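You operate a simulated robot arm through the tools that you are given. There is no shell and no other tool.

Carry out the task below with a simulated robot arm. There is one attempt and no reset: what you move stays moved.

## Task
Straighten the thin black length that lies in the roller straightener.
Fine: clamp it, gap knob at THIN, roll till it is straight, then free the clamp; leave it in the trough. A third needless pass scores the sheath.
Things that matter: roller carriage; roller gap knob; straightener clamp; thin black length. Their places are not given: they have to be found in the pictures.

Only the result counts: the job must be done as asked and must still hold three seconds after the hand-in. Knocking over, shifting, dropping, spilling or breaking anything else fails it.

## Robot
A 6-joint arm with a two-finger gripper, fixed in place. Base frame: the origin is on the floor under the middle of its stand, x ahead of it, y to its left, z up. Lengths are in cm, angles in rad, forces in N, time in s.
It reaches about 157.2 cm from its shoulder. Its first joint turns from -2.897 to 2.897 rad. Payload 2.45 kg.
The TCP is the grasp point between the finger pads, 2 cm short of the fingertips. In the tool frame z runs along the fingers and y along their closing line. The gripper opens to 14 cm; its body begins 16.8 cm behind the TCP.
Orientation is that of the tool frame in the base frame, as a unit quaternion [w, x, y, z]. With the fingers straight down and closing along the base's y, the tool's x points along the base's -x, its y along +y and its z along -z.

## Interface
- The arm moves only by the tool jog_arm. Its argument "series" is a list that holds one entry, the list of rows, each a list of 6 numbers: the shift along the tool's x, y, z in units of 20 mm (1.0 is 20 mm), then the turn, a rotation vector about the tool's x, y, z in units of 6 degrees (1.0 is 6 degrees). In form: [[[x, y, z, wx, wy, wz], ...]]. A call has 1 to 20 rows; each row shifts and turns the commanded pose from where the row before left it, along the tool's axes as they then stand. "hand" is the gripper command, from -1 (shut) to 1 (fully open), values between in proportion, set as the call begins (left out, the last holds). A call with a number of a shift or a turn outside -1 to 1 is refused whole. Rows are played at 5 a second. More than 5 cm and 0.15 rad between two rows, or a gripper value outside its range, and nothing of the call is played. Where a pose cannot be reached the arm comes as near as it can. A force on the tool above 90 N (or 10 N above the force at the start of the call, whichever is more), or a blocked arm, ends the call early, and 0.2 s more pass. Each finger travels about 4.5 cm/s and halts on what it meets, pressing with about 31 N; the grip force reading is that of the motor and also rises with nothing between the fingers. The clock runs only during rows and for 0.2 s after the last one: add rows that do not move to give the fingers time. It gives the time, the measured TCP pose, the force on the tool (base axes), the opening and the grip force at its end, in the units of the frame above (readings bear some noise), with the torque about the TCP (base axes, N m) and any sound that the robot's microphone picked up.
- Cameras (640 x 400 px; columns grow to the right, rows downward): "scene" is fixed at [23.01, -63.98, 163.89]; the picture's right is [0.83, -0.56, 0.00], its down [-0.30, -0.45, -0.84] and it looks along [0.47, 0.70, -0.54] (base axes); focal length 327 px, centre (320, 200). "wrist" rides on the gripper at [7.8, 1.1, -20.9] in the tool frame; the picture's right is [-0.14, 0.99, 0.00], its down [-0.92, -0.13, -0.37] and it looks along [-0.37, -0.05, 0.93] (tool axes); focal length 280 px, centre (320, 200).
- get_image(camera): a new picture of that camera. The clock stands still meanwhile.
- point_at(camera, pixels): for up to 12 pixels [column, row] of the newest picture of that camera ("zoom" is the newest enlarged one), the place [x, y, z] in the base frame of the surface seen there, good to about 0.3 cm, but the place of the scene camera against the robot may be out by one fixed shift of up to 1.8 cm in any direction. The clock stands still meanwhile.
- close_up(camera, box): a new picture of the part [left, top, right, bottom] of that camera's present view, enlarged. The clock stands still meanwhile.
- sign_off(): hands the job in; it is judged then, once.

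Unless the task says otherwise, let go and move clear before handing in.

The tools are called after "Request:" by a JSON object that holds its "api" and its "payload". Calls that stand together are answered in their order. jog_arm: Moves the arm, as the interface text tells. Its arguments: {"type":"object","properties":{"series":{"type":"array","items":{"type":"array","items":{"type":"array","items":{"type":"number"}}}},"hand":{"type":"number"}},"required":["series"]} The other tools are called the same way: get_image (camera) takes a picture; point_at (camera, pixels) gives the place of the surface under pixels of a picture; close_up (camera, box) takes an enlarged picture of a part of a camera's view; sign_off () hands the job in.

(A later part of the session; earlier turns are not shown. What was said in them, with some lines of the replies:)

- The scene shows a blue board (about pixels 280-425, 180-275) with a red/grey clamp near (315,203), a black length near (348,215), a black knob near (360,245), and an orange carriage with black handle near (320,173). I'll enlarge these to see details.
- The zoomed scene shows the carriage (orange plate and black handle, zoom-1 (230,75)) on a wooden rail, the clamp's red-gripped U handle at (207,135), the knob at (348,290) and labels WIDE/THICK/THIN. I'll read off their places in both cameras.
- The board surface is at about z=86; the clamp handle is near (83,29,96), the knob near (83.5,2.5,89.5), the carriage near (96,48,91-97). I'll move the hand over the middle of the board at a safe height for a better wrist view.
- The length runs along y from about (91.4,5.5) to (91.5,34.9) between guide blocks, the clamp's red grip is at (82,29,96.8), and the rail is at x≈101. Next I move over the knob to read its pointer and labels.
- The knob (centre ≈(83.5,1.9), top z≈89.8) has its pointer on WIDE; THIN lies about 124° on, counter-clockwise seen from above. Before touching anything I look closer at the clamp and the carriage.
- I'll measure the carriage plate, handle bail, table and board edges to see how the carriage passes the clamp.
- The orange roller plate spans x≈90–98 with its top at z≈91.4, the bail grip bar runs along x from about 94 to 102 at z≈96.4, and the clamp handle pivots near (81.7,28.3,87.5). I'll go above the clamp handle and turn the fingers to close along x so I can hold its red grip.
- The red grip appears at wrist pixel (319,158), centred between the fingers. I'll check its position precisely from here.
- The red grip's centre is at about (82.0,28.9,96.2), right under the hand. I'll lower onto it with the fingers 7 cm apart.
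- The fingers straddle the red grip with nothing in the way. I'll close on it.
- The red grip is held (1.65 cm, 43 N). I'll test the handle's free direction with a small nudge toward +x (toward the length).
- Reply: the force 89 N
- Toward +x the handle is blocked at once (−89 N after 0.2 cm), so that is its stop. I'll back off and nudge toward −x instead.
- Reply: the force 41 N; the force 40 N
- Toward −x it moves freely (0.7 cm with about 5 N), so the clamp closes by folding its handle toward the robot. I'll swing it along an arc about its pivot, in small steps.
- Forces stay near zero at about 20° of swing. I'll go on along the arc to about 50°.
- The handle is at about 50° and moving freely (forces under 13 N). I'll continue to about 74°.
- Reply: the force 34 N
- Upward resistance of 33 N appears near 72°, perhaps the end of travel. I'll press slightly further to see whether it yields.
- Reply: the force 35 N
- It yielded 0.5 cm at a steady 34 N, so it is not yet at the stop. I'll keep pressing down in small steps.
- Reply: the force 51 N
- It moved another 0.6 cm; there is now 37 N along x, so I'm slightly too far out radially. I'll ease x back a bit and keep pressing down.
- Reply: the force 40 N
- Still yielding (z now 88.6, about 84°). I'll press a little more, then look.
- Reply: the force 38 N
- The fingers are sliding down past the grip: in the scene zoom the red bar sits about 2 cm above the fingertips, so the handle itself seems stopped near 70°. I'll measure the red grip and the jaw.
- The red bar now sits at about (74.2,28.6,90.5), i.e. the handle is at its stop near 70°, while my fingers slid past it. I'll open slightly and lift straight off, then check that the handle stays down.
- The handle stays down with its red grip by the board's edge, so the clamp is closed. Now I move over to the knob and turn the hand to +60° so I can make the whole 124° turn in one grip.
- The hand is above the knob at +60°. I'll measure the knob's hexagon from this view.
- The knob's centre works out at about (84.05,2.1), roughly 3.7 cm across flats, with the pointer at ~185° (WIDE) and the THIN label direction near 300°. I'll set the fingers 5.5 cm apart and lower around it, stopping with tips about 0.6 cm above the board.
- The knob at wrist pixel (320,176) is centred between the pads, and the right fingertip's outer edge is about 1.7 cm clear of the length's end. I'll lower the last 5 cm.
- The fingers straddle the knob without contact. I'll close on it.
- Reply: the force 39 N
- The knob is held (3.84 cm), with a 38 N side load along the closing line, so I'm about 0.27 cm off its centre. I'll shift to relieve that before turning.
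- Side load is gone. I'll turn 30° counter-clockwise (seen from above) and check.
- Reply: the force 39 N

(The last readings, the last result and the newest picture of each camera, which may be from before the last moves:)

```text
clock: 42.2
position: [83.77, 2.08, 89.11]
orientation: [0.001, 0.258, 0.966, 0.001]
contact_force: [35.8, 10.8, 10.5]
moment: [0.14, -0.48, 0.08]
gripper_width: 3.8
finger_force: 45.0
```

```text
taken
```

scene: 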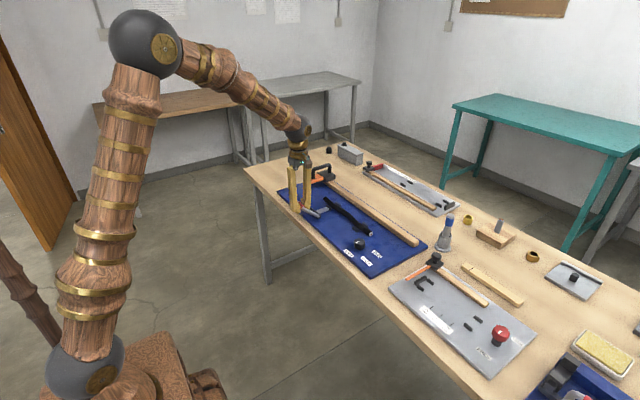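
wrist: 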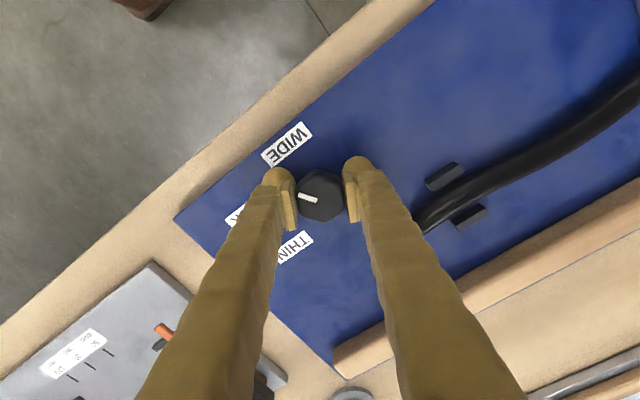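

The knob is turning with the hand (pointer still aligned to the fingers) with almost no torque. I'll correct the 36 N x-load and turn another 42°.

Request:
{"api": "jog_arm", "payload": {"series": [[[-0.08, 0.09, 0, 0, 0, 0], [0, 0, 0, 0, 0, -1], [0, 0, 0, 0, 0, -1], [0, 0, 0, 0, 0, -1], [0, 0, 0, 0, 0, -1], [0, 0, 0, 0, 0, -1], [0, 0, 0, 0, 0, -1], [0, 0, 0, 0, 0, -1], [0, 0, 0, 0, 0, 0]]]}}

Request:
{"api": "get_image", "payload": {"camera": "wrist"}}

```text
clock: 44.2
position: [83.95, 2.06, 88.97]
orientation: [-0.001, -0.106, 0.994, 0.001]
contact_force: [-20.5, -40.3, 7.2]
moment: [-0.44, 0.29, -0.04]
gripper_width: 3.82
finger_force: 45.0
```

```text
taken
```

wrist: 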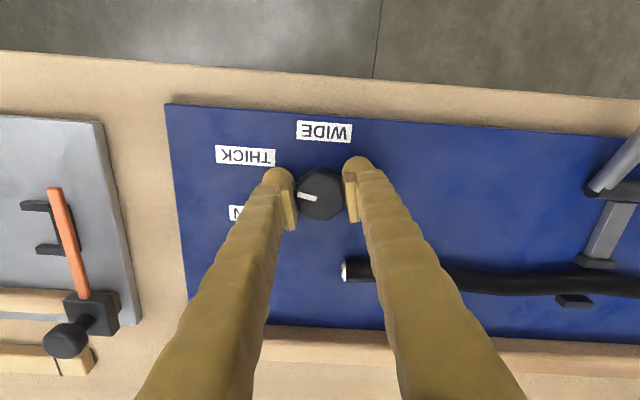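

After 72° the pointer (wrist (308,197)) points at THICK. I'll relieve the side load and turn 42° more toward THIN.

Request:
{"api": "jog_arm", "payload": {"series": [[[0.08, -0.1, 0, 0, 0, 0], [0, 0, 0, 0, 0, -1], [0, 0, 0, 0, 0, -1], [0, 0, 0, 0, 0, -1], [0, 0, 0, 0, 0, -1], [0, 0, 0, 0, 0, -1], [0, 0, 0, 0, 0, -1], [0, 0, 0, 0, 0, -1], [0, 0, 0, 0, 0, 0]]]}}

Request:
{"api": "get_image", "payload": {"camera": "wrist"}}

Request:
{"api": "close_up", "payload": {"camera": "wrist", "box": [200, 120, 400, 260]}}

```text
clock: 46.2
position: [83.95, 1.89, 89.15]
orientation: [0.0, -0.455, 0.89, 0.001]
contact_force: [-1.6, -2.9, -22.4]
moment: [-0.07, 0.08, -0.02]
gripper_width: 3.78
finger_force: 44.7
```

```text
taken
```

wrist: 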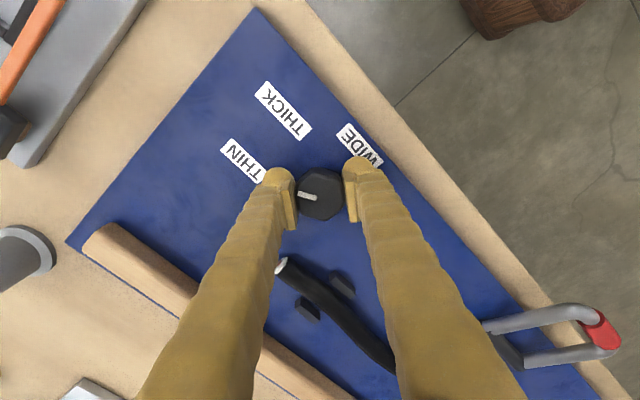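

```text
2.86 times, centred on (300, 190) of wrist
```

zoom: 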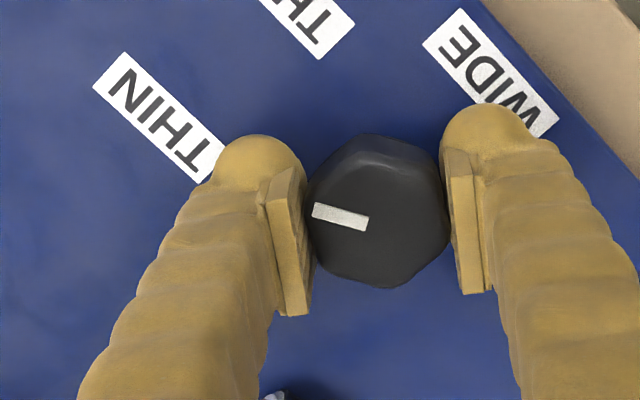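

The pointer now computes to about 300–304°, very near the THIN label's direction (301–310°). I'll turn a further ~3.6° to sit in the middle of that range, then release and lift to check.

Request:
{"api": "jog_arm", "payload": {"series": [[[0, 0, 0, 0, 0, -0.6], [0, 0, 0, 0, 0, 0]]]}}

Request:
{"api": "jog_arm", "payload": {"series": [[[0, 0, 0, 0, 0, 0], [0, 0, 0, 0, 0, 0], [0, 0, 0, 0, 0, 0], [0, 0, -0.3, 0, 0, 0], [0, 0, -0.6, 0, 0, 0], [0, 0, -1, 0, 0, 0], [0, 0, -1, 0, 0, 0], [0, 0, -1, 0, 0, 0], [0, 0, -1, 0, 0, 0], [0, 0, -1, 0, 0, 0], [0, 0, -1, 0, 0, 0], [0, 0, -1, 0, 0, 0], [0, 0, -1, 0, 0, 0], [0, 0, 0, 0, 0, 0]]], "hand": -0.214}}

Request:
{"api": "get_image", "payload": {"camera": "wrist"}}

Request:
{"api": "close_up", "payload": {"camera": "scene", "box": [330, 225, 390, 275]}}

```text
clock: 46.8
position: [84.01, 1.98, 89.16]
orientation: [0.0, -0.483, 0.876, 0.0]
contact_force: [-1.6, -5.3, -19.7]
moment: [-0.1, 0.05, -0.01]
gripper_width: 3.79
finger_force: 45.5
```

```text
clock: 49.8
position: [83.86, 1.87, 107.22]
orientation: [-0.001, -0.481, 0.876, 0.0]
contact_force: [-0.6, -0.1, 0.2]
moment: [0.0, 0.01, -0.02]
gripper_width: 5.5
finger_force: 0.0
```

```text
taken
```

wrist: 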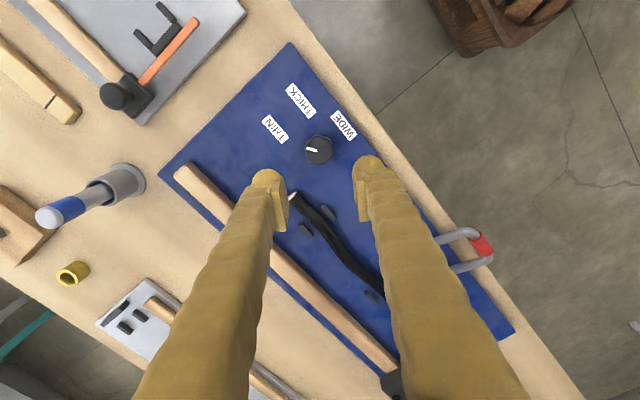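

```text
8.00 times, centred on (360, 250) of scene
```

zoom: 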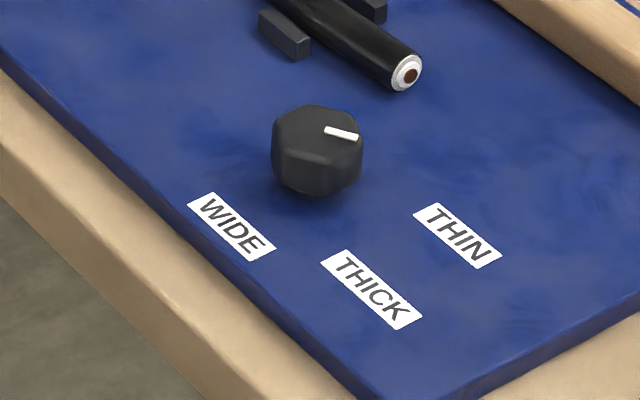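

In the scene zoom the pointer (327,130)→(357,138) lines up with THIN at (457,235) once the knob's height is allowed for. I'll double-check from the wrist view.

Request:
{"api": "close_up", "payload": {"camera": "wrist", "box": [250, 75, 370, 175]}}

Request:
{"api": "point_at", "payload": {"camera": "wrist", "pixels": [[274, 129], [299, 99], [343, 124], [319, 149], [308, 149], [313, 151], [330, 147], [318, 139], [318, 160]]}}

```text
4.00 times, centred on (310, 125) of wrist
```

zoom: 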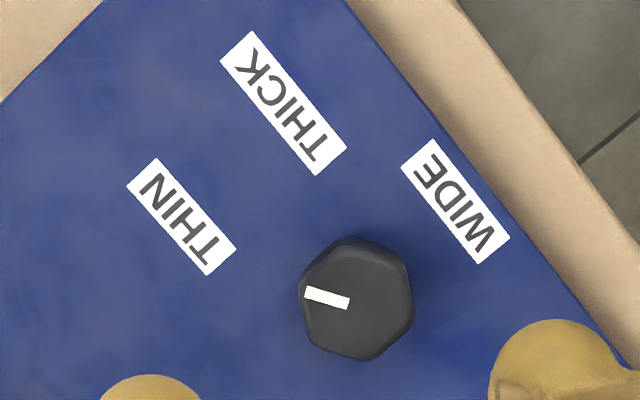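

```text
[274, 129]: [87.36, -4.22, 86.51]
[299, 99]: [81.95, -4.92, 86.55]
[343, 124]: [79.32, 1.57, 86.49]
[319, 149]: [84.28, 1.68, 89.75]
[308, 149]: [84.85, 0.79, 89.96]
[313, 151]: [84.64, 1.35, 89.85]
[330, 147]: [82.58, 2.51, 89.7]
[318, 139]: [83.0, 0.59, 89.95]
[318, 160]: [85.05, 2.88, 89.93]
```

The pointer computes to 301–305° and THIN's label centre to about 300°, so the knob is at THIN. Now I square the hand up again and move above the carriage's bail at about (98,47.3).

Request:
{"api": "jog_arm", "payload": {"series": [[[0, 0, 0, 0, 0, 1], [0, 0, 0, 0, 0, 1], [0, 0, 0, 0, 0, 1], [0, 0, 0, 0, 0, 1], [0, 0, 0, 0, 0, 1], [0, 0, 0, 0, 0, 1], [0, 0, 0, 0, 0, 1], [0, 0, 0, 0, 0, 1], [0, 0, 0, 0, 0, 1], [0, 0, 0, 0, 0, 0.6], [-0.3, 0.95, 0, 0, 0, 0], [-0.3, 0.95, 0, 0, 0, 0], [-0.3, 0.95, 0, 0, 0, 0], [-0.3, 0.95, 0, 0, 0, 0], [-0.3, 0.95, 0, 0, 0, 0], [-0.3, 0.95, 0, 0, 0, 0], [-0.3, 0.95, 0, 0, 0, 0], [-0.3, 0.95, 0, 0, 0, 0], [-0.3, 0.95, 0, 0, 0, 0], [-0.3, 0.95, 0, 0, 0, 0]]], "hand": 0}}

Request:
{"api": "jog_arm", "payload": {"series": [[[-0.289, 0.943, 0, 0, 0, 0], [-0.289, 0.943, 0, 0, 0, 0], [-0.289, 0.943, 0, 0, 0, 0], [-0.289, 0.943, 0, 0, 0, 0], [-0.289, 0.943, 0, 0, 0, 0], [-0.289, 0.943, 0, 0, 0, 0], [-0.289, 0.943, 0, 0, 0, 0], [-0.289, 0.943, 0, 0, 0, 0], [-0.289, 0.943, 0, 0, 0, 0], [-0.289, 0.943, 0, 0, 0, 0], [-0.289, 0.943, 0, 0, 0, 0], [-0.289, 0.943, 0, 0, 0, 0], [-0.289, 0.943, 0, 0, 0, 0], [-0.289, 0.943, 0, 0, 0, 0], [0, 0, 0, 0, 0, 0]]]}}

Request:
{"api": "get_image", "payload": {"camera": "wrist"}}

Request:
{"api": "close_up", "payload": {"camera": "scene", "box": [270, 130, 430, 260]}}

```text
clock: 54.0
position: [89.87, 21.08, 106.98]
orientation: [0.0, 0.001, 1.0, 0.0]
contact_force: [0.8, 0.7, -0.1]
moment: [0.01, 0.01, 0.01]
gripper_width: 6.99
finger_force: 0.1
```

```text
clock: 57.2
position: [98.14, 47.43, 107.02]
orientation: [0.0, -0.001, 1.0, 0.0]
contact_force: [0.2, 0.7, -0.2]
moment: [-0.03, -0.01, 0.0]
gripper_width: 7.02
finger_force: 0.1
```

```text
taken
```

wrist: 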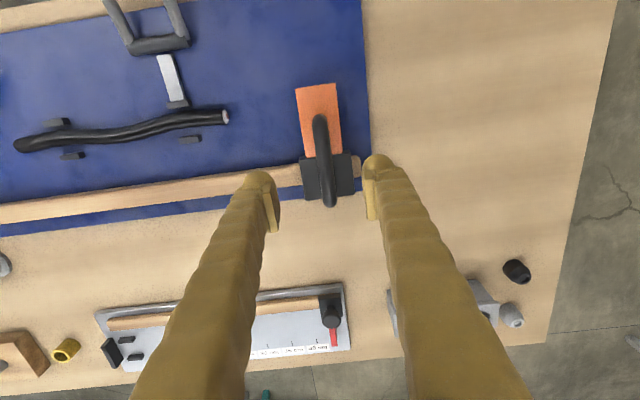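

```text
3.08 times, centred on (350, 195) of scene
```

zoom: 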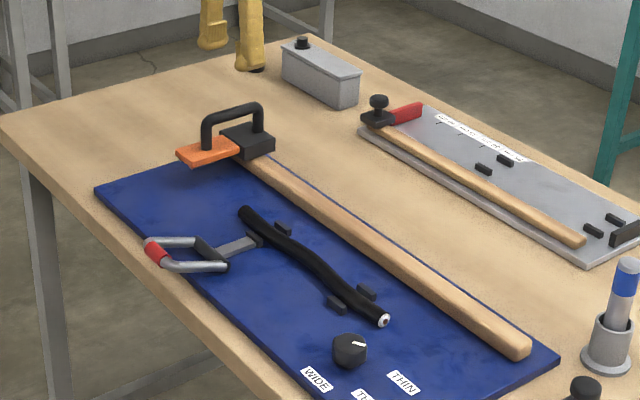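

Request:
{"api": "point_at", "payload": {"camera": "wrist", "pixels": [[324, 130], [325, 160], [328, 190], [330, 203], [320, 118], [321, 145], [331, 145], [301, 92], [336, 88], [360, 165], [228, 116], [18, 145]]}}

Request:
{"api": "close_up", "payload": {"camera": "wrist", "box": [270, 70, 390, 220]}}

```text
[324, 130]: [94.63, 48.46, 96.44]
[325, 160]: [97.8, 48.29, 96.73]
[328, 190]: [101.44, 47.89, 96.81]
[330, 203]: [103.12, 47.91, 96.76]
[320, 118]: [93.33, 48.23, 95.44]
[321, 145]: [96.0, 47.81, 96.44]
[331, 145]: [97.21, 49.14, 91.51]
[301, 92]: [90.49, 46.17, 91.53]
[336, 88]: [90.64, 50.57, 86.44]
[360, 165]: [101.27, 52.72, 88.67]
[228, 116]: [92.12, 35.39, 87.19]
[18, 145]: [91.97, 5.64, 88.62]
```

```text
2.67 times, centred on (330, 145) of wrist
```

zoom: 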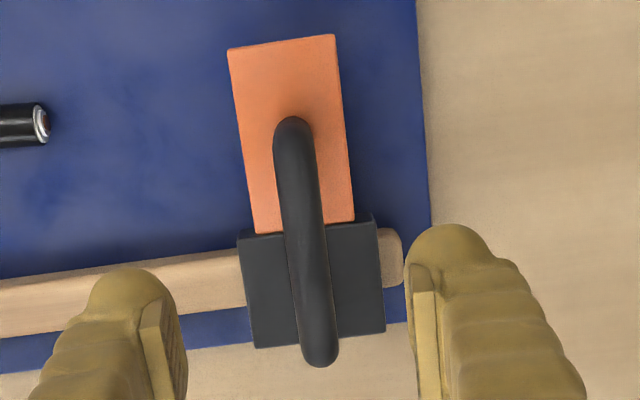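

The bail's bar centre is at y≈48.0, z≈96.0. I'll lower the open fingers astride it.

Request:
{"api": "jog_arm", "payload": {"series": [[[0, 0.285, 0, 0, 0, 0], [0, 0, 0.93, 0, 0, 0], [0, 0, 0.93, 0, 0, 0], [0, 0, 0.93, 0, 0, 0], [0, 0, 0.93, 0, 0, 0], [0, 0, 0.93, 0, 0, 0], [0, 0, 0.91, 0, 0, 0], [0, 0, 0, 0, 0, 0]]]}}

Request:
{"api": "get_image", "payload": {"camera": "wrist"}}

Request:
{"api": "close_up", "payload": {"camera": "scene", "box": [280, 130, 360, 200]}}

```text
clock: 59.0
position: [97.99, 47.96, 95.58]
orientation: [0.0, 0.0, 1.0, 0.0]
contact_force: [0.5, 0.1, -0.3]
moment: [0.01, 0.0, 0.01]
gripper_width: 6.99
finger_force: 0.0
```

```text
taken
```

wrist: 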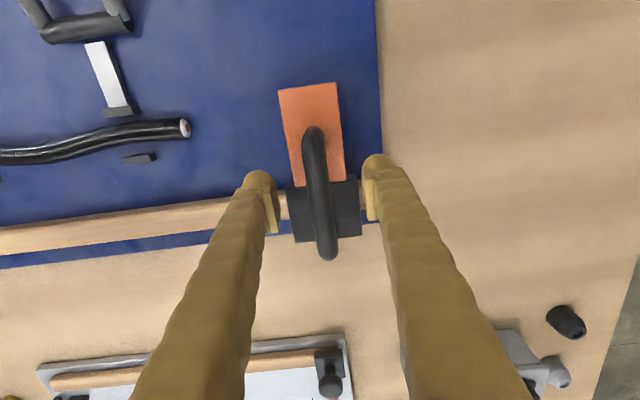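

```text
5.71 times, centred on (320, 165) of scene
```

zoom: 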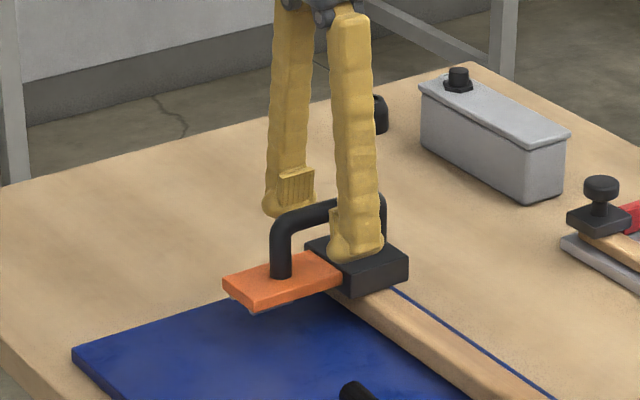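

The fingers straddle the bail bar cleanly. I'll close on it.

Request:
{"api": "jog_arm", "payload": {"series": [[[0, 0, -0.1, 0, 0, 0], [0, 0, 0, 0, 0, 0], [0, 0, 0, 0, 0, 0], [0, 0, 0, 0, 0, 0], [0, 0, 0, 0, 0, 0], [0, 0, 0, 0, 0, 0]]], "hand": -1}}

Request:
{"api": "close_up", "payload": {"camera": "scene", "box": [280, 130, 360, 200]}}

```text
clock: 60.4
position: [98.08, 48.02, 95.84]
orientation: [0.0, 0.001, 1.0, 0.0]
contact_force: [1.4, 0.1, -1.3]
moment: [-0.01, -0.01, -0.04]
gripper_width: 1.33
finger_force: 39.3
```

```text
5.71 times, centred on (320, 165) of scene
```

zoom: 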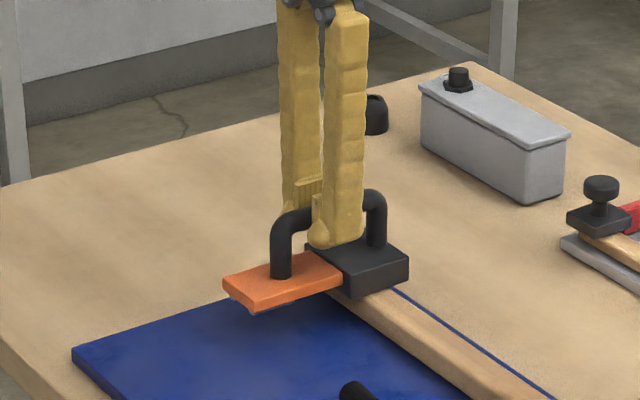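

The bail is held (1.33 cm) with no side load. I'll start the carriage along −y for 3 cm and read the forces.

Request:
{"api": "jog_arm", "payload": {"series": [[[0, -0.3, 0, 0, 0, 0], [0, -0.3, 0, 0, 0, 0], [0, -0.3, 0, 0, 0, 0], [0, -0.3, 0, 0, 0, 0], [0, -0.3, 0, 0, 0, 0]]]}}

```text
clock: 61.6
position: [97.99, 45.05, 95.9]
orientation: [-0.002, 0.0, 1.0, -0.001]
contact_force: [-3.5, 1.0, -20.2]
moment: [0.01, -0.35, -0.02]
gripper_width: 1.35
finger_force: 40.1
```

The carriage slides with only about 1 N along y. I'll ease off the upward pull slightly and roll on at 5 cm/s.

Request:
{"api": "jog_arm", "payload": {"series": [[[0, -0.4, 0.05, 0, 0, 0], [0, -0.5, 0, 0, 0, 0], [0, -0.5, 0, 0, 0, 0], [0, -0.5, 0, 0, 0, 0], [0, -0.5, 0, 0, 0, 0], [0, -0.5, 0, 0, 0, 0], [0, -0.5, 0, 0, 0, 0], [0, -0.5, 0, 0, 0, 0], [0, -0.5, 0, 0, 0, 0], [0, -0.5, 0, 0, 0, 0], [0, -0.5, 0, 0, 0, 0], [0, -0.5, 0, 0, 0, 0]]]}}

Request:
{"api": "get_image", "payload": {"camera": "wrist"}}

```text
clock: 64.2
position: [97.97, 33.22, 95.93]
orientation: [0.0, -0.001, 1.0, 0.0]
contact_force: [-11.9, 0.0, -7.8]
moment: [0.01, 0.3, -0.03]
gripper_width: 1.36
finger_force: 39.4
```

```text
taken
```

wrist: 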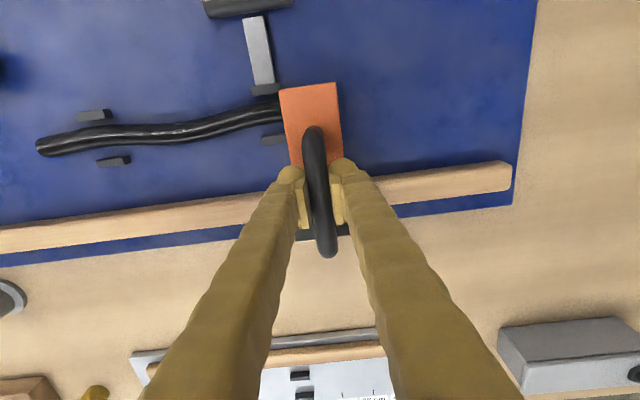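

The roller plate is now on the +y end of the length with low forces. I'll carry on across it.

Request:
{"api": "jog_arm", "payload": {"series": [[[0.03, -0.5, 0, 0, 0, 0], [0, -0.5, 0, 0, 0, 0], [0, -0.5, 0, 0, 0, 0], [0, -0.5, 0, 0, 0, 0], [0, -0.5, 0, 0, 0, 0], [0, -0.5, 0, 0, 0, 0], [0, -0.5, 0, 0, 0, 0], [0, -0.5, 0, 0, 0, 0], [0, -0.5, 0, 0, 0, 0], [0, -0.5, 0, 0, 0, 0], [0, -0.5, 0, 0, 0, 0], [0, -0.5, 0, 0, 0, 0], [0, -0.5, 0, 0, 0, 0], [0, -0.5, 0, 0, 0, 0], [0, -0.5, 0, 0, 0, 0], [0, -0.5, 0, 0, 0, 0]]]}}

Request:
{"api": "get_image", "payload": {"camera": "wrist"}}

Request:
{"api": "close_up", "payload": {"camera": "scene", "box": [270, 150, 430, 280]}}

```text
clock: 67.6
position: [97.99, 17.27, 95.97]
orientation: [-0.001, 0.001, 1.0, 0.0]
contact_force: [-7.2, -0.6, 25.5]
moment: [-0.01, 0.0, -0.09]
gripper_width: 1.36
finger_force: 39.7
```

```text
taken
```

wrist: 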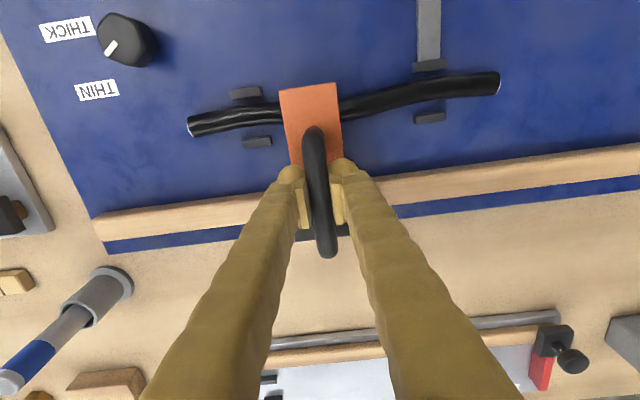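

```text
3.08 times, centred on (350, 215) of scene
```

zoom: 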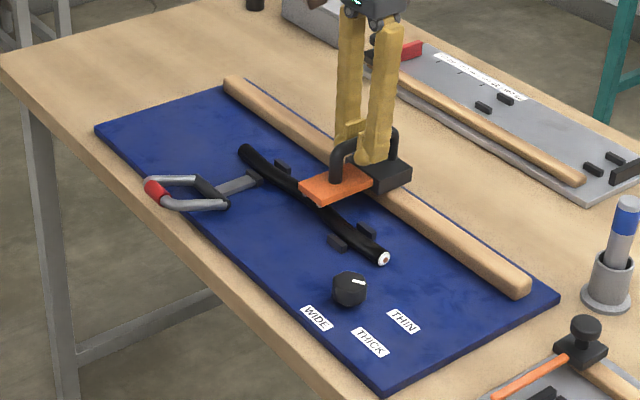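

The carriage is midway (y=17) with little force, and the bend is still visible either side. I'll continue beyond the −y end to about y=0.

Request:
{"api": "jog_arm", "payload": {"series": [[[0, -0.5, 0, 0, 0, 0], [0, -0.5, 0, 0, 0, 0], [0, -0.5, 0, 0, 0, 0], [0, -0.5, 0, 0, 0, 0], [0, -0.5, 0, 0, 0, 0], [0, -0.5, 0, 0, 0, 0], [0, -0.5, 0, 0, 0, 0], [0, -0.5, 0, 0, 0, 0], [0, -0.5, 0, 0, 0, 0], [0, -0.5, 0, 0, 0, 0], [0, -0.5, 0, 0, 0, 0], [0, -0.5, 0, 0, 0, 0], [0, -0.5, 0, 0, 0, 0], [0, -0.5, 0, 0, 0, 0], [0, -0.5, 0, 0, 0, 0], [0, -0.5, 0, 0, 0, 0], [0, 0, 0, 0, 0, 0]]]}}

Request:
{"api": "get_image", "payload": {"camera": "wrist"}}

Request:
{"api": "close_up", "payload": {"camera": "scene", "box": [270, 150, 430, 280]}}

```text
clock: 71.2
position: [97.98, 1.3, 95.73]
orientation: [0.0, 0.0, 1.0, 0.001]
contact_force: [-24.8, -0.3, 20.4]
moment: [0.01, 0.01, -0.01]
gripper_width: 1.32
finger_force: 40.2
```

```text
taken
```

wrist: 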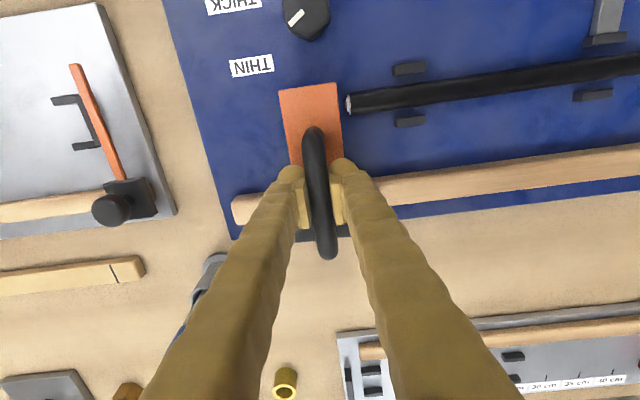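

```text
3.08 times, centred on (350, 215) of scene
```

zoom: 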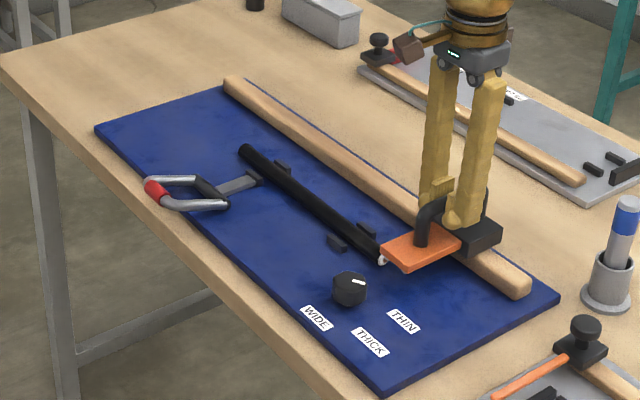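

After one pass the length looks far straighter. I'll zoom in to judge any remaining bend.

Request:
{"api": "close_up", "payload": {"camera": "scene", "box": [322, 190, 378, 225]}}

Request:
{"api": "close_up", "payload": {"camera": "wrist", "box": [330, 20, 640, 160]}}

```text
11.43 times, centred on (350, 208) of scene
```

zoom: 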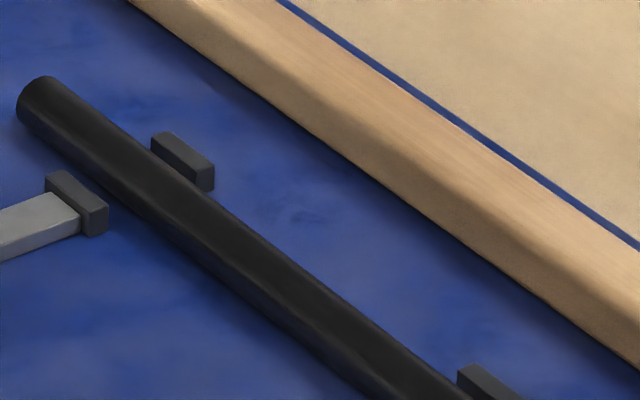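

```text
2.06 times, centred on (485, 90) of wrist
```

zoom: 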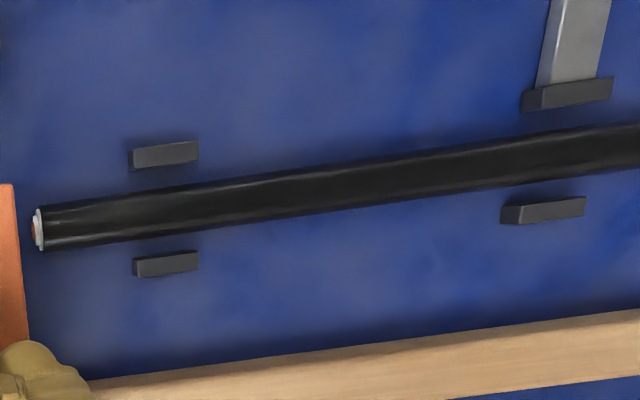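

There is still a slight S visible in the scene zoom (edges near (180,235) and (345,385)), so one more pass is warranted; the return stroke will be that second pass. I'll roll back in +y, easing the small x-load.

Request:
{"api": "jog_arm", "payload": {"series": [[[0.06, 0.3, 0, 0, 0, 0], [0, 0.5, 0, 0, 0, 0], [0, 0.5, 0, 0, 0, 0], [0, 0.5, 0, 0, 0, 0], [0, 0.5, 0, 0, 0, 0], [0, 0.5, 0, 0, 0, 0], [0, 0.5, 0, 0, 0, 0], [0, 0.5, 0, 0, 0, 0], [0, 0.5, 0, 0, 0, 0], [0, 0.5, 0, 0, 0, 0], [0, 0.5, 0, 0, 0, 0], [0, 0.5, 0, 0, 0, 0], [0, 0.5, 0, 0, 0, 0], [0, 0.5, 0, 0, 0, 0], [0, 0.5, 0, 0, 0, 0], [0, 0.5, 0, 0, 0, 0], [0, 0.5, 0, 0, 0, 0]]]}}

```text
clock: 74.8
position: [97.72, 17.73, 95.86]
orientation: [0.0, 0.0, 1.0, 0.0]
contact_force: [6.4, -0.7, -35.3]
moment: [0.0, -0.03, 0.02]
gripper_width: 1.34
finger_force: 40.2
```

The return runs freely at y=17.7. I'll continue toward the start.

Request:
{"api": "jog_arm", "payload": {"series": [[[0, 0.5, 0.06, 0, 0, 0], [0, 0.5, 0, 0, 0, 0], [0, 0.5, 0, 0, 0, 0], [0, 0.5, 0, 0, 0, 0], [0, 0.5, 0, 0, 0, 0], [0, 0.5, 0, 0, 0, 0], [0, 0.5, 0, 0, 0, 0], [0, 0.5, 0, 0, 0, 0], [-0.03, 0.5, 0, 0, 0, 0], [0, 0.5, 0, 0, 0, 0], [0, 0.5, 0, 0, 0, 0], [0, 0.5, 0, 0, 0, 0], [0, 0.5, 0, 0, 0, 0], [0, 0.5, 0, 0, 0, 0], [0, 0.5, 0, 0, 0, 0], [0, 0.5, 0, 0, 0, 0]]]}}

Request:
{"api": "get_image", "payload": {"camera": "wrist"}}

```text
clock: 78.2
position: [98.07, 34.0, 95.91]
orientation: [0.0, -0.001, 1.0, 0.0]
contact_force: [-32.4, 0.0, -4.8]
moment: [0.0, -0.03, -0.08]
gripper_width: 1.35
finger_force: 39.2
```

```text
taken
```

wrist: 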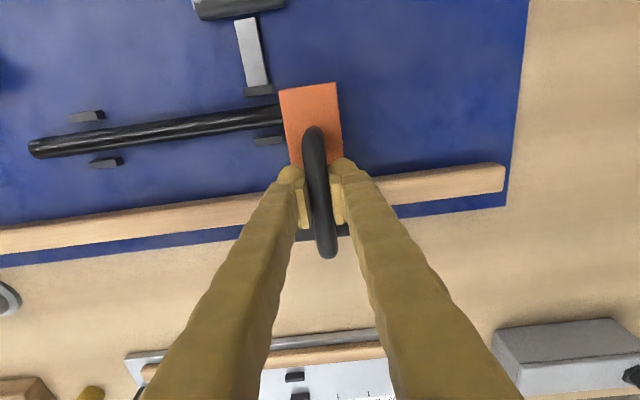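

Carriage is at y=34; I'll ease the −32 N x-load and finish the stroke to about y=47.8, the original park.

Request:
{"api": "jog_arm", "payload": {"series": [[[0.08, 0.4, 0, 0, 0, 0], [0, 0.5, 0, 0, 0, 0], [0, 0.5, 0, 0, 0, 0], [0, 0.5, 0, 0, 0, 0], [0, 0.5, 0, 0, 0, 0], [0, 0.5, 0, 0, 0, 0], [0, 0.5, 0, 0, 0, 0], [0, 0.5, 0, 0, 0, 0], [0, 0.5, 0, 0, 0, 0], [0, 0.5, 0, 0, 0, 0], [0, 0.5, 0, 0, 0, 0], [0, 0.5, 0, 0, 0, 0], [0, 0.5, 0, 0, 0, 0], [0, 0.45, 0, 0, 0, 0], [0, 0, 0, 0, 0, 0]]]}}

Request:
{"api": "get_image", "payload": {"camera": "wrist"}}

Request:
{"api": "close_up", "payload": {"camera": "scene", "box": [322, 190, 378, 225]}}

Request:
{"api": "close_up", "payload": {"camera": "scene", "box": [270, 150, 430, 280]}}

```text
clock: 81.4
position: [97.72, 47.4, 95.74]
orientation: [0.0, 0.0, 1.0, 0.0]
contact_force: [-4.3, -1.1, 16.5]
moment: [0.01, 0.04, -0.02]
gripper_width: 1.33
finger_force: 39.8
```

```text
taken
```

wrist: 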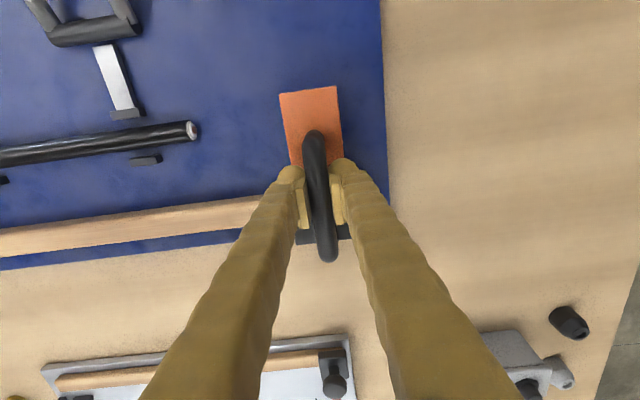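

```text
11.43 times, centred on (350, 208) of scene
```

zoom: 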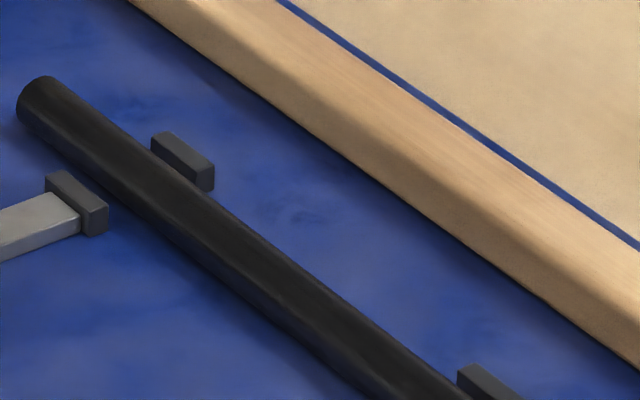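

```text
3.08 times, centred on (350, 215) of scene
```

zoom: 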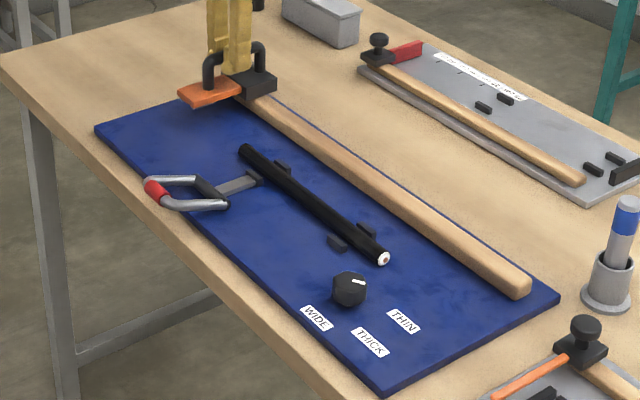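

The length now looks straight along its whole run (scene zoom: straight edge from (20,118) to (370,400)). I'll release the bail, lift clear, and view it from above to confirm.

Request:
{"api": "jog_arm", "payload": {"series": [[[0, 0, 0, 0, 0, 0], [0, 0, 0, 0, 0, 0], [0, 0, 0, 0, 0, 0], [0, 0, 0, 0, 0, 0], [0, 0, -0.4, 0, 0, 0], [0, 0, -0.8, 0, 0, 0], [0, 0, -1, 0, 0, 0], [0, 0, -1, 0, 0, 0], [0, 0, -1, 0, 0, 0], [0, 0, -1, 0, 0, 0], [0, 0, -1, 0, 0, 0], [0, 0, -1, 0, 0, 0], [0, 0, -1, 0, 0, 0], [0, 0, 0, 0, 0, 0]]], "hand": -0.3}}

Request:
{"api": "get_image", "payload": {"camera": "wrist"}}

Request:
{"api": "close_up", "payload": {"camera": "scene", "box": [280, 130, 360, 200]}}

```text
clock: 84.4
position: [97.67, 47.67, 112.05]
orientation: [0.0, 0.0, 1.0, 0.001]
contact_force: [0.6, -0.1, 0.9]
moment: [0.0, 0.01, -0.01]
gripper_width: 4.89
finger_force: 0.1
```

```text
taken
```

wrist: 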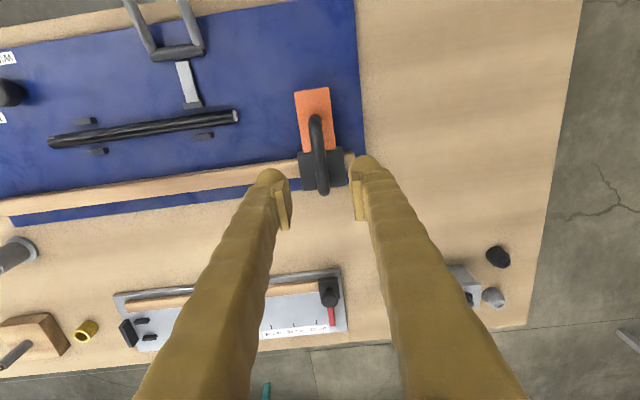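

```text
5.71 times, centred on (320, 165) of scene
```

zoom: 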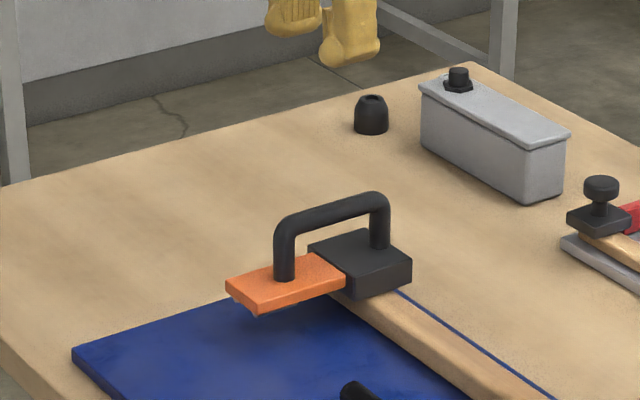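

Request:
{"api": "close_up", "payload": {"camera": "wrist", "box": [30, 80, 260, 190]}}

Request:
{"api": "close_up", "payload": {"camera": "scene", "box": [325, 192, 375, 242]}}

```text
2.78 times, centred on (145, 135) of wrist
```

zoom: 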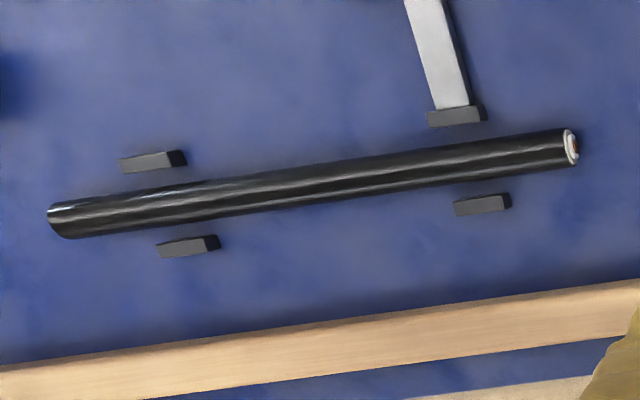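

```text
8.00 times, centred on (350, 217) of scene
```

zoom: 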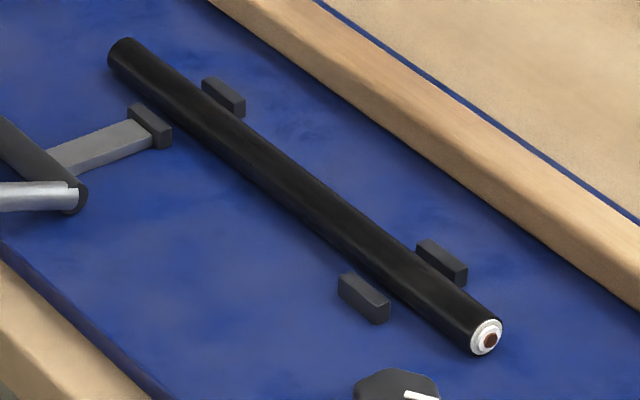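

The length is straight in both views. Now I go back to the clamp handle (red grip near (74.2,28.7,90.5)) with the hand turned to close along x, to lift it upright again.

Request:
{"api": "jog_arm", "payload": {"series": [[[0.902, -0.73, 0, 0, 0, 0], [0.902, -0.73, 0, 0, 0, 0], [0.902, -0.73, 0, 0, 0, 0], [0.902, -0.73, 0, 0, 0, 0], [0.902, -0.73, 0, 0, 0, 0], [0.902, -0.73, 0, 0, 0, 0], [0.902, -0.73, 0, 0, 0, 0], [0.902, -0.73, 0, 0, 0, 0], [0.902, -0.73, 0, 0, 0, 0], [0.902, -0.73, 0, 0, 0, 0], [0.902, -0.73, 0, 0, 0, 0], [0.902, -0.73, 0, 0, 0, 0], [0.902, -0.73, 0, 0, 0, 0], [0, 0, 0, 0, 0, -1], [0, 0, 0, 0, 0, -1], [0, 0, 0, 0, 0, -1], [0, 0, 0, 0, 0, -1], [0, 0, 0, 0, 0, -1], [0, 0, 0, 0, 0, -1], [0, 0, 0, 0, 0, -1]]], "hand": -0.3}}

Request:
{"api": "jog_arm", "payload": {"series": [[[0, 0, 0, 0, 0, -1], [0, 0, 0, 0, 0, -1], [0, 0, 0, 0, 0, -1], [0, 0, 0, 0, 0, -1], [0, 0, 0, 0, 0, -1], [0, 0, 0, 0, 0, -1], [0, 0, 0, 0, 0, -1], [0, 0, 0, 0, 0, -1], [0, 0, 0, 0, 0, 0]]]}}

Request:
{"api": "get_image", "payload": {"camera": "wrist"}}

```text
clock: 88.6
position: [74.43, 28.45, 112.21]
orientation: [0.0, -0.359, 0.933, -0.001]
contact_force: [-0.9, -0.8, 0.3]
moment: [-0.03, 0.02, -0.02]
gripper_width: 4.9
finger_force: 0.0
```

```text
clock: 90.6
position: [74.27, 28.5, 112.3]
orientation: [0.0, 0.708, -0.706, 0.0]
contact_force: [0.3, -0.1, -0.8]
moment: [-0.05, 0.02, -0.01]
gripper_width: 4.88
finger_force: 0.0
```

```text
taken
```

wrist: 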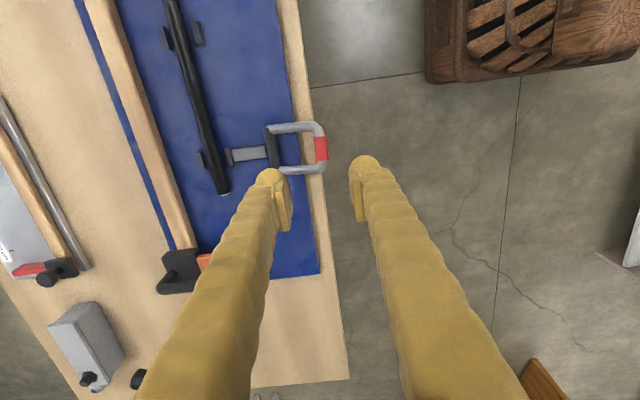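

Request:
{"api": "point_at", "payload": {"camera": "wrist", "pixels": [[321, 140], [322, 150], [320, 158], [316, 148], [326, 148], [318, 130], [321, 170], [300, 127], [300, 168], [272, 145]]}}

Request:
{"api": "close_up", "payload": {"camera": "wrist", "box": [240, 100, 380, 200]}}

```text
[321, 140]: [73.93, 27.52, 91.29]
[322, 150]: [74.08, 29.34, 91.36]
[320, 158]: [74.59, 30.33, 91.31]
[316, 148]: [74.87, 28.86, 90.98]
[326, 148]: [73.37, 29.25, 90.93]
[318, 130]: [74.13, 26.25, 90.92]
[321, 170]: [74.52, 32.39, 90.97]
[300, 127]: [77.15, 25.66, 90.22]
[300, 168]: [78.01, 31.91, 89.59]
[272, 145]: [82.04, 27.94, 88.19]
```

```text
4.00 times, centred on (310, 150) of wrist
```

zoom: 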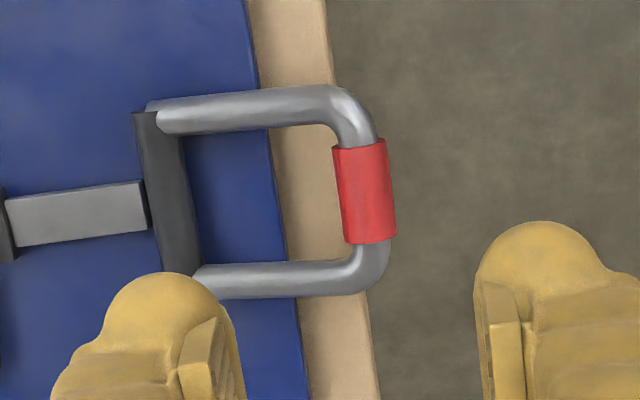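

The red grip's centre is at about (74.15,28.95,90.5), still at the clamped stop. I'll lower the open fingers around it.

Request:
{"api": "jog_arm", "payload": {"series": [[[-0.2, 0.05, 0, 0, 0, 0], [0, 0, 0.98, 0, 0, 0], [0, 0, 0.98, 0, 0, 0], [0, 0, 0.98, 0, 0, 0], [0, 0, 0.98, 0, 0, 0], [0, 0, 0.98, 0, 0, 0], [0, 0, 0.98, 0, 0, 0], [0, 0, 0.98, 0, 0, 0], [0, 0, 0.98, 0, 0, 0], [0, 0, 0.98, 0, 0, 0], [0, 0, 0.98, 0, 0, 0], [0, 0, 0.98, 0, 0, 0], [0, 0, 0, 0, 0, 0]]]}}

Request:
{"api": "get_image", "payload": {"camera": "wrist"}}

Request:
{"api": "close_up", "payload": {"camera": "scene", "box": [270, 160, 350, 230]}}

```text
clock: 93.4
position: [74.3, 28.69, 90.44]
orientation: [-0.001, 0.707, -0.707, 0.0]
contact_force: [0.1, 0.3, 0.4]
moment: [-0.02, 0.0, -0.03]
gripper_width: 4.9
finger_force: 0.0
```

```text
taken
```

wrist: 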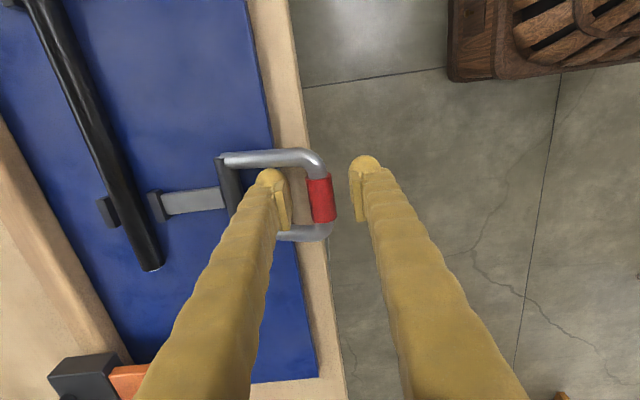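

```text
5.71 times, centred on (310, 195) of scene
```

zoom: 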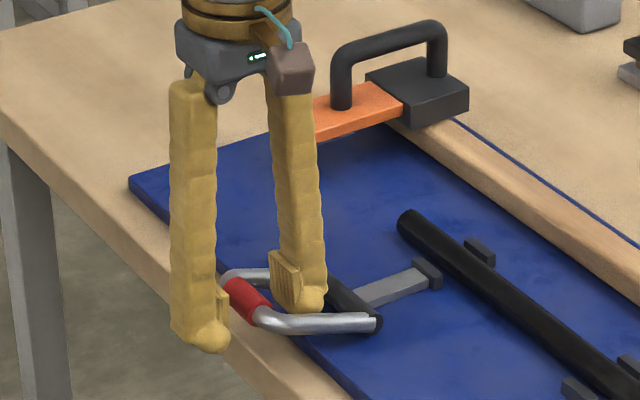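

The fingers straddle the red grip, one inside the handle's window. I'll close on it.

Request:
{"api": "jog_arm", "payload": {"series": [[[0, 0, 0, 0, 0, 0], [0, 0, 0, 0, 0, 0], [0, 0, 0, 0, 0, 0], [0, 0, 0, 0, 0, 0], [0, 0, 0, 0, 0, 0]]], "hand": -1}}

```text
clock: 94.6
position: [74.23, 28.75, 90.47]
orientation: [0.0, -0.707, 0.707, 0.0]
contact_force: [-20.3, 0.3, 5.1]
moment: [-0.01, 0.15, -0.11]
gripper_width: 1.67
finger_force: 41.9
```

The grip is held. I'll raise the handle back along the same arc, first to about 46°.

Request:
{"api": "jog_arm", "payload": {"series": [[[0, -0.12, -0.4, 0, 0, 0], [0, -0.21, -0.38, 0, 0, 0], [0, -0.25, -0.355, 0, 0, 0], [0, -0.285, -0.33, 0, 0, 0]]]}}

```text
clock: 95.6
position: [76.03, 28.87, 93.27]
orientation: [0.0, -0.707, 0.707, 0.0]
contact_force: [23.5, -17.2, -27.7]
moment: [-0.07, 0.22, -0.19]
gripper_width: 1.66
finger_force: 42.5
```

The load (24,−28) N is purely radial, so I'm about 0.2 cm too far out. I'll correct inward and continue to about 22°.

Request:
{"api": "jog_arm", "payload": {"series": [[[0.04, -0.39, -0.225, 0, 0, 0], [0, -0.345, -0.26, 0, 0, 0], [0, -0.37, -0.225, 0, 0, 0], [0, -0.395, -0.185, 0, 0, 0]]]}}

```text
clock: 96.6
position: [78.85, 28.9, 95.34]
orientation: [0.0, 0.707, -0.707, -0.001]
contact_force: [-2.1, 1.5, -7.7]
moment: [-0.11, 0.32, -0.13]
gripper_width: 1.64
finger_force: 42.5
```

Loads are down to a few newtons. I'll bring the handle up to vertical.

Request:
{"api": "jog_arm", "payload": {"series": [[[0, -0.41, -0.13, 0, 0, 0], [0, -0.425, -0.09, 0, 0, 0], [0, -0.36, -0.05, 0, 0, 0], [0, -0.34, -0.015, 0, 0, 0], [0, 0, 0, 0, 0, 0]]]}}

Request:
{"api": "close_up", "payload": {"camera": "scene", "box": [270, 160, 350, 230]}}

```text
clock: 97.8
position: [82.12, 28.85, 96.01]
orientation: [-0.001, 0.707, -0.707, 0.0]
contact_force: [0.2, 16.6, -2.0]
moment: [0.22, 0.04, 0.01]
gripper_width: 1.62
finger_force: 42.2
```

```text
5.71 times, centred on (310, 195) of scene
```

zoom: 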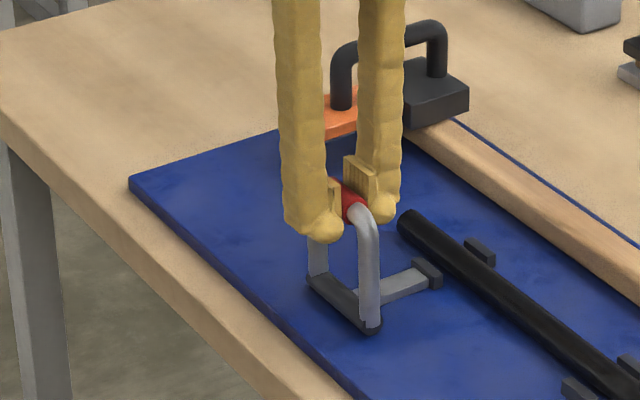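

The handle is upright again (x=82.12). I'll nudge it the last couple of millimetres to its open stop.

Request:
{"api": "jog_arm", "payload": {"series": [[[0, -0.1, 0, 0, 0, 0], [0, 0, 0, 0, 0, 0]]]}}

```text
clock: 98.4
position: [82.19, 28.81, 96.05]
orientation: [0.001, -0.707, 0.708, 0.0]
contact_force: [-2.7, 7.6, -2.3]
moment: [-0.1, 0.2, -0.07]
gripper_width: 1.66
finger_force: 42.2
```

Request:
{"api": "jog_arm", "payload": {"series": [[[0, -0.12, 0, 0, 0, 0], [0, 0, 0, 0, 0, 0]]]}}

```text
clock: 99.0
position: [82.32, 28.86, 96.0]
orientation: [-0.001, -0.707, 0.708, 0.001]
contact_force: [-43.8, 3.0, 8.3]
moment: [-0.2, 0.32, -0.11]
gripper_width: 1.66
finger_force: 42.7
```

The handle is against its open stop (−44 N). I'll ease the load, open, and lift clear.

Request:
{"api": "jog_arm", "payload": {"series": [[[0, 0.1, 0, 0, 0, 0], [0, 0, 0, 0, 0, 0]]]}}

Request:
{"api": "jog_arm", "payload": {"series": [[[0, 0, 0, 0, 0, 0], [0, 0, 0, 0, 0, 0], [0, 0, 0, 0, 0, 0], [0, 0, 0, 0, 0, 0], [0, 0, -0.4, 0, 0, 0], [0, 0, -0.8, 0, 0, 0], [0, 0, -1, 0, 0, 0], [0, 0, -1, 0, 0, 0], [0, 0, -1, 0, 0, 0], [0, 0, -1, 0, 0, 0], [0, 0, -1, 0, 0, 0], [0, 0, -1, 0, 0, 0], [0, 0, -1, 0, 0, 0], [0, 0, -1, 0, 0, 0], [0, 0, 0, 0, 0, 0]]], "hand": -0.3}}

Request:
{"api": "get_image", "payload": {"camera": "wrist"}}

Request:
{"api": "close_up", "payload": {"camera": "scene", "box": [270, 150, 430, 280]}}

```text
clock: 99.6
position: [82.24, 28.87, 95.89]
orientation: [-0.001, 0.707, -0.707, 0.001]
contact_force: [-19.6, 0.0, 6.6]
moment: [-0.09, -0.13, -0.02]
gripper_width: 1.62
finger_force: 42.2
```

```text
clock: 102.8
position: [82.12, 28.8, 114.55]
orientation: [0.0, 0.707, -0.707, 0.0]
contact_force: [-0.6, 0.7, -0.3]
moment: [-0.01, -0.03, 0.0]
gripper_width: 4.88
finger_force: 0.2
```

```text
taken
```

wrist: 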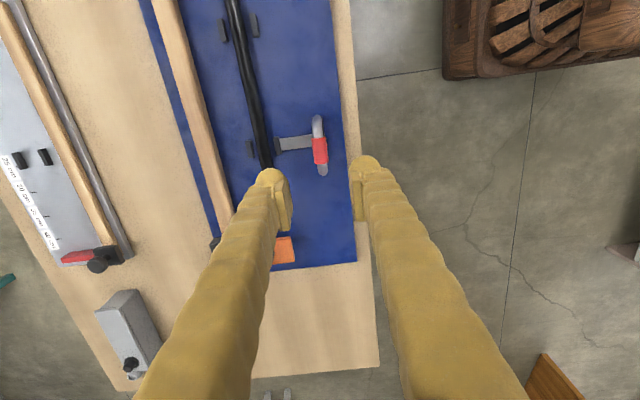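

```text
3.08 times, centred on (350, 215) of scene
```

zoom: 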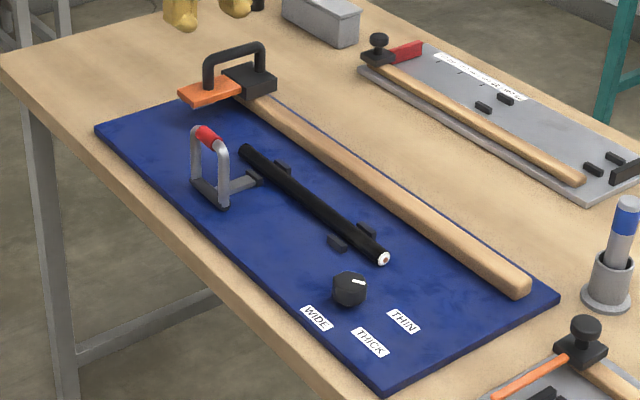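

The handle is back upright, the carriage parked, the knob on THIN, and the length in its trough. I'll take one last close look at its straightness and the handle before handing in.

Request:
{"api": "close_up", "payload": {"camera": "scene", "box": [325, 192, 375, 242]}}

Request:
{"api": "close_up", "payload": {"camera": "wrist", "box": [190, 0, 360, 180]}}

Request:
{"api": "get_image", "payload": {"camera": "scene"}}

```text
8.00 times, centred on (350, 217) of scene
```

zoom: 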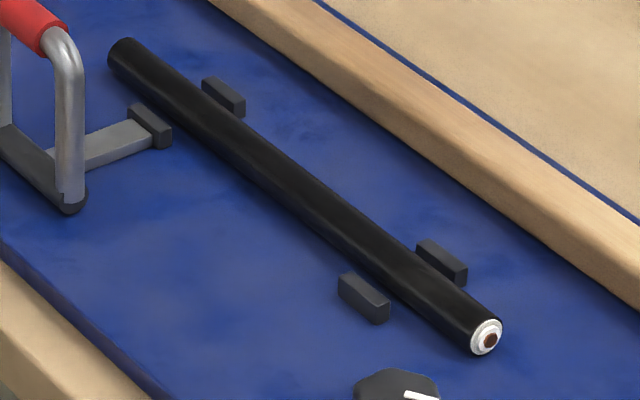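

```text
2.22 times, centred on (275, 90) of wrist
```

zoom: 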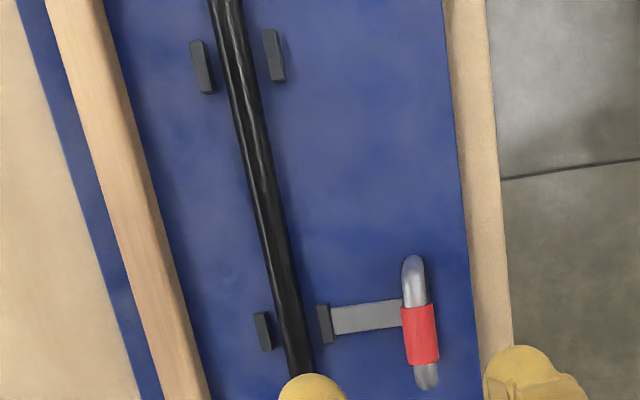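

```text
taken
```

scene: 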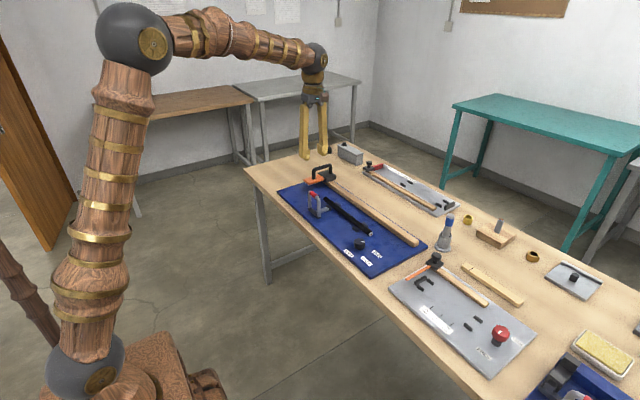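

The length is straight from (120,50) to (487,338) in the scene zoom. The clamp handle stands open, the knob points at THIN, the hand is clear and nothing else has moved, so I hand in.

Request:
{"api": "sign_off", "payload": {}}

```text
The job is handed in.
```

The thin black length is straight and lies in the trough of the roller straightener. I've handed the job in, but no pass/fail result came back.

- **Clamp:** I closed it by folding its handle toward the robot to the stop. After rolling I lifted the handle back to its open stop.
- **Gap knob:** I turned it from WIDE to THIN. There was no click or stop to feel, so I set it by eye; the pointer reads within a few degrees of the THIN label.
- **Rolling:** I made two passes, out and back. A slight S-bend was still visible after the first and none after the second, so I made no third pass. The carriage is parked within about 0.6 cm of where it started.

In the last pictures nothing else on the bench had moved, and the hand was clear.
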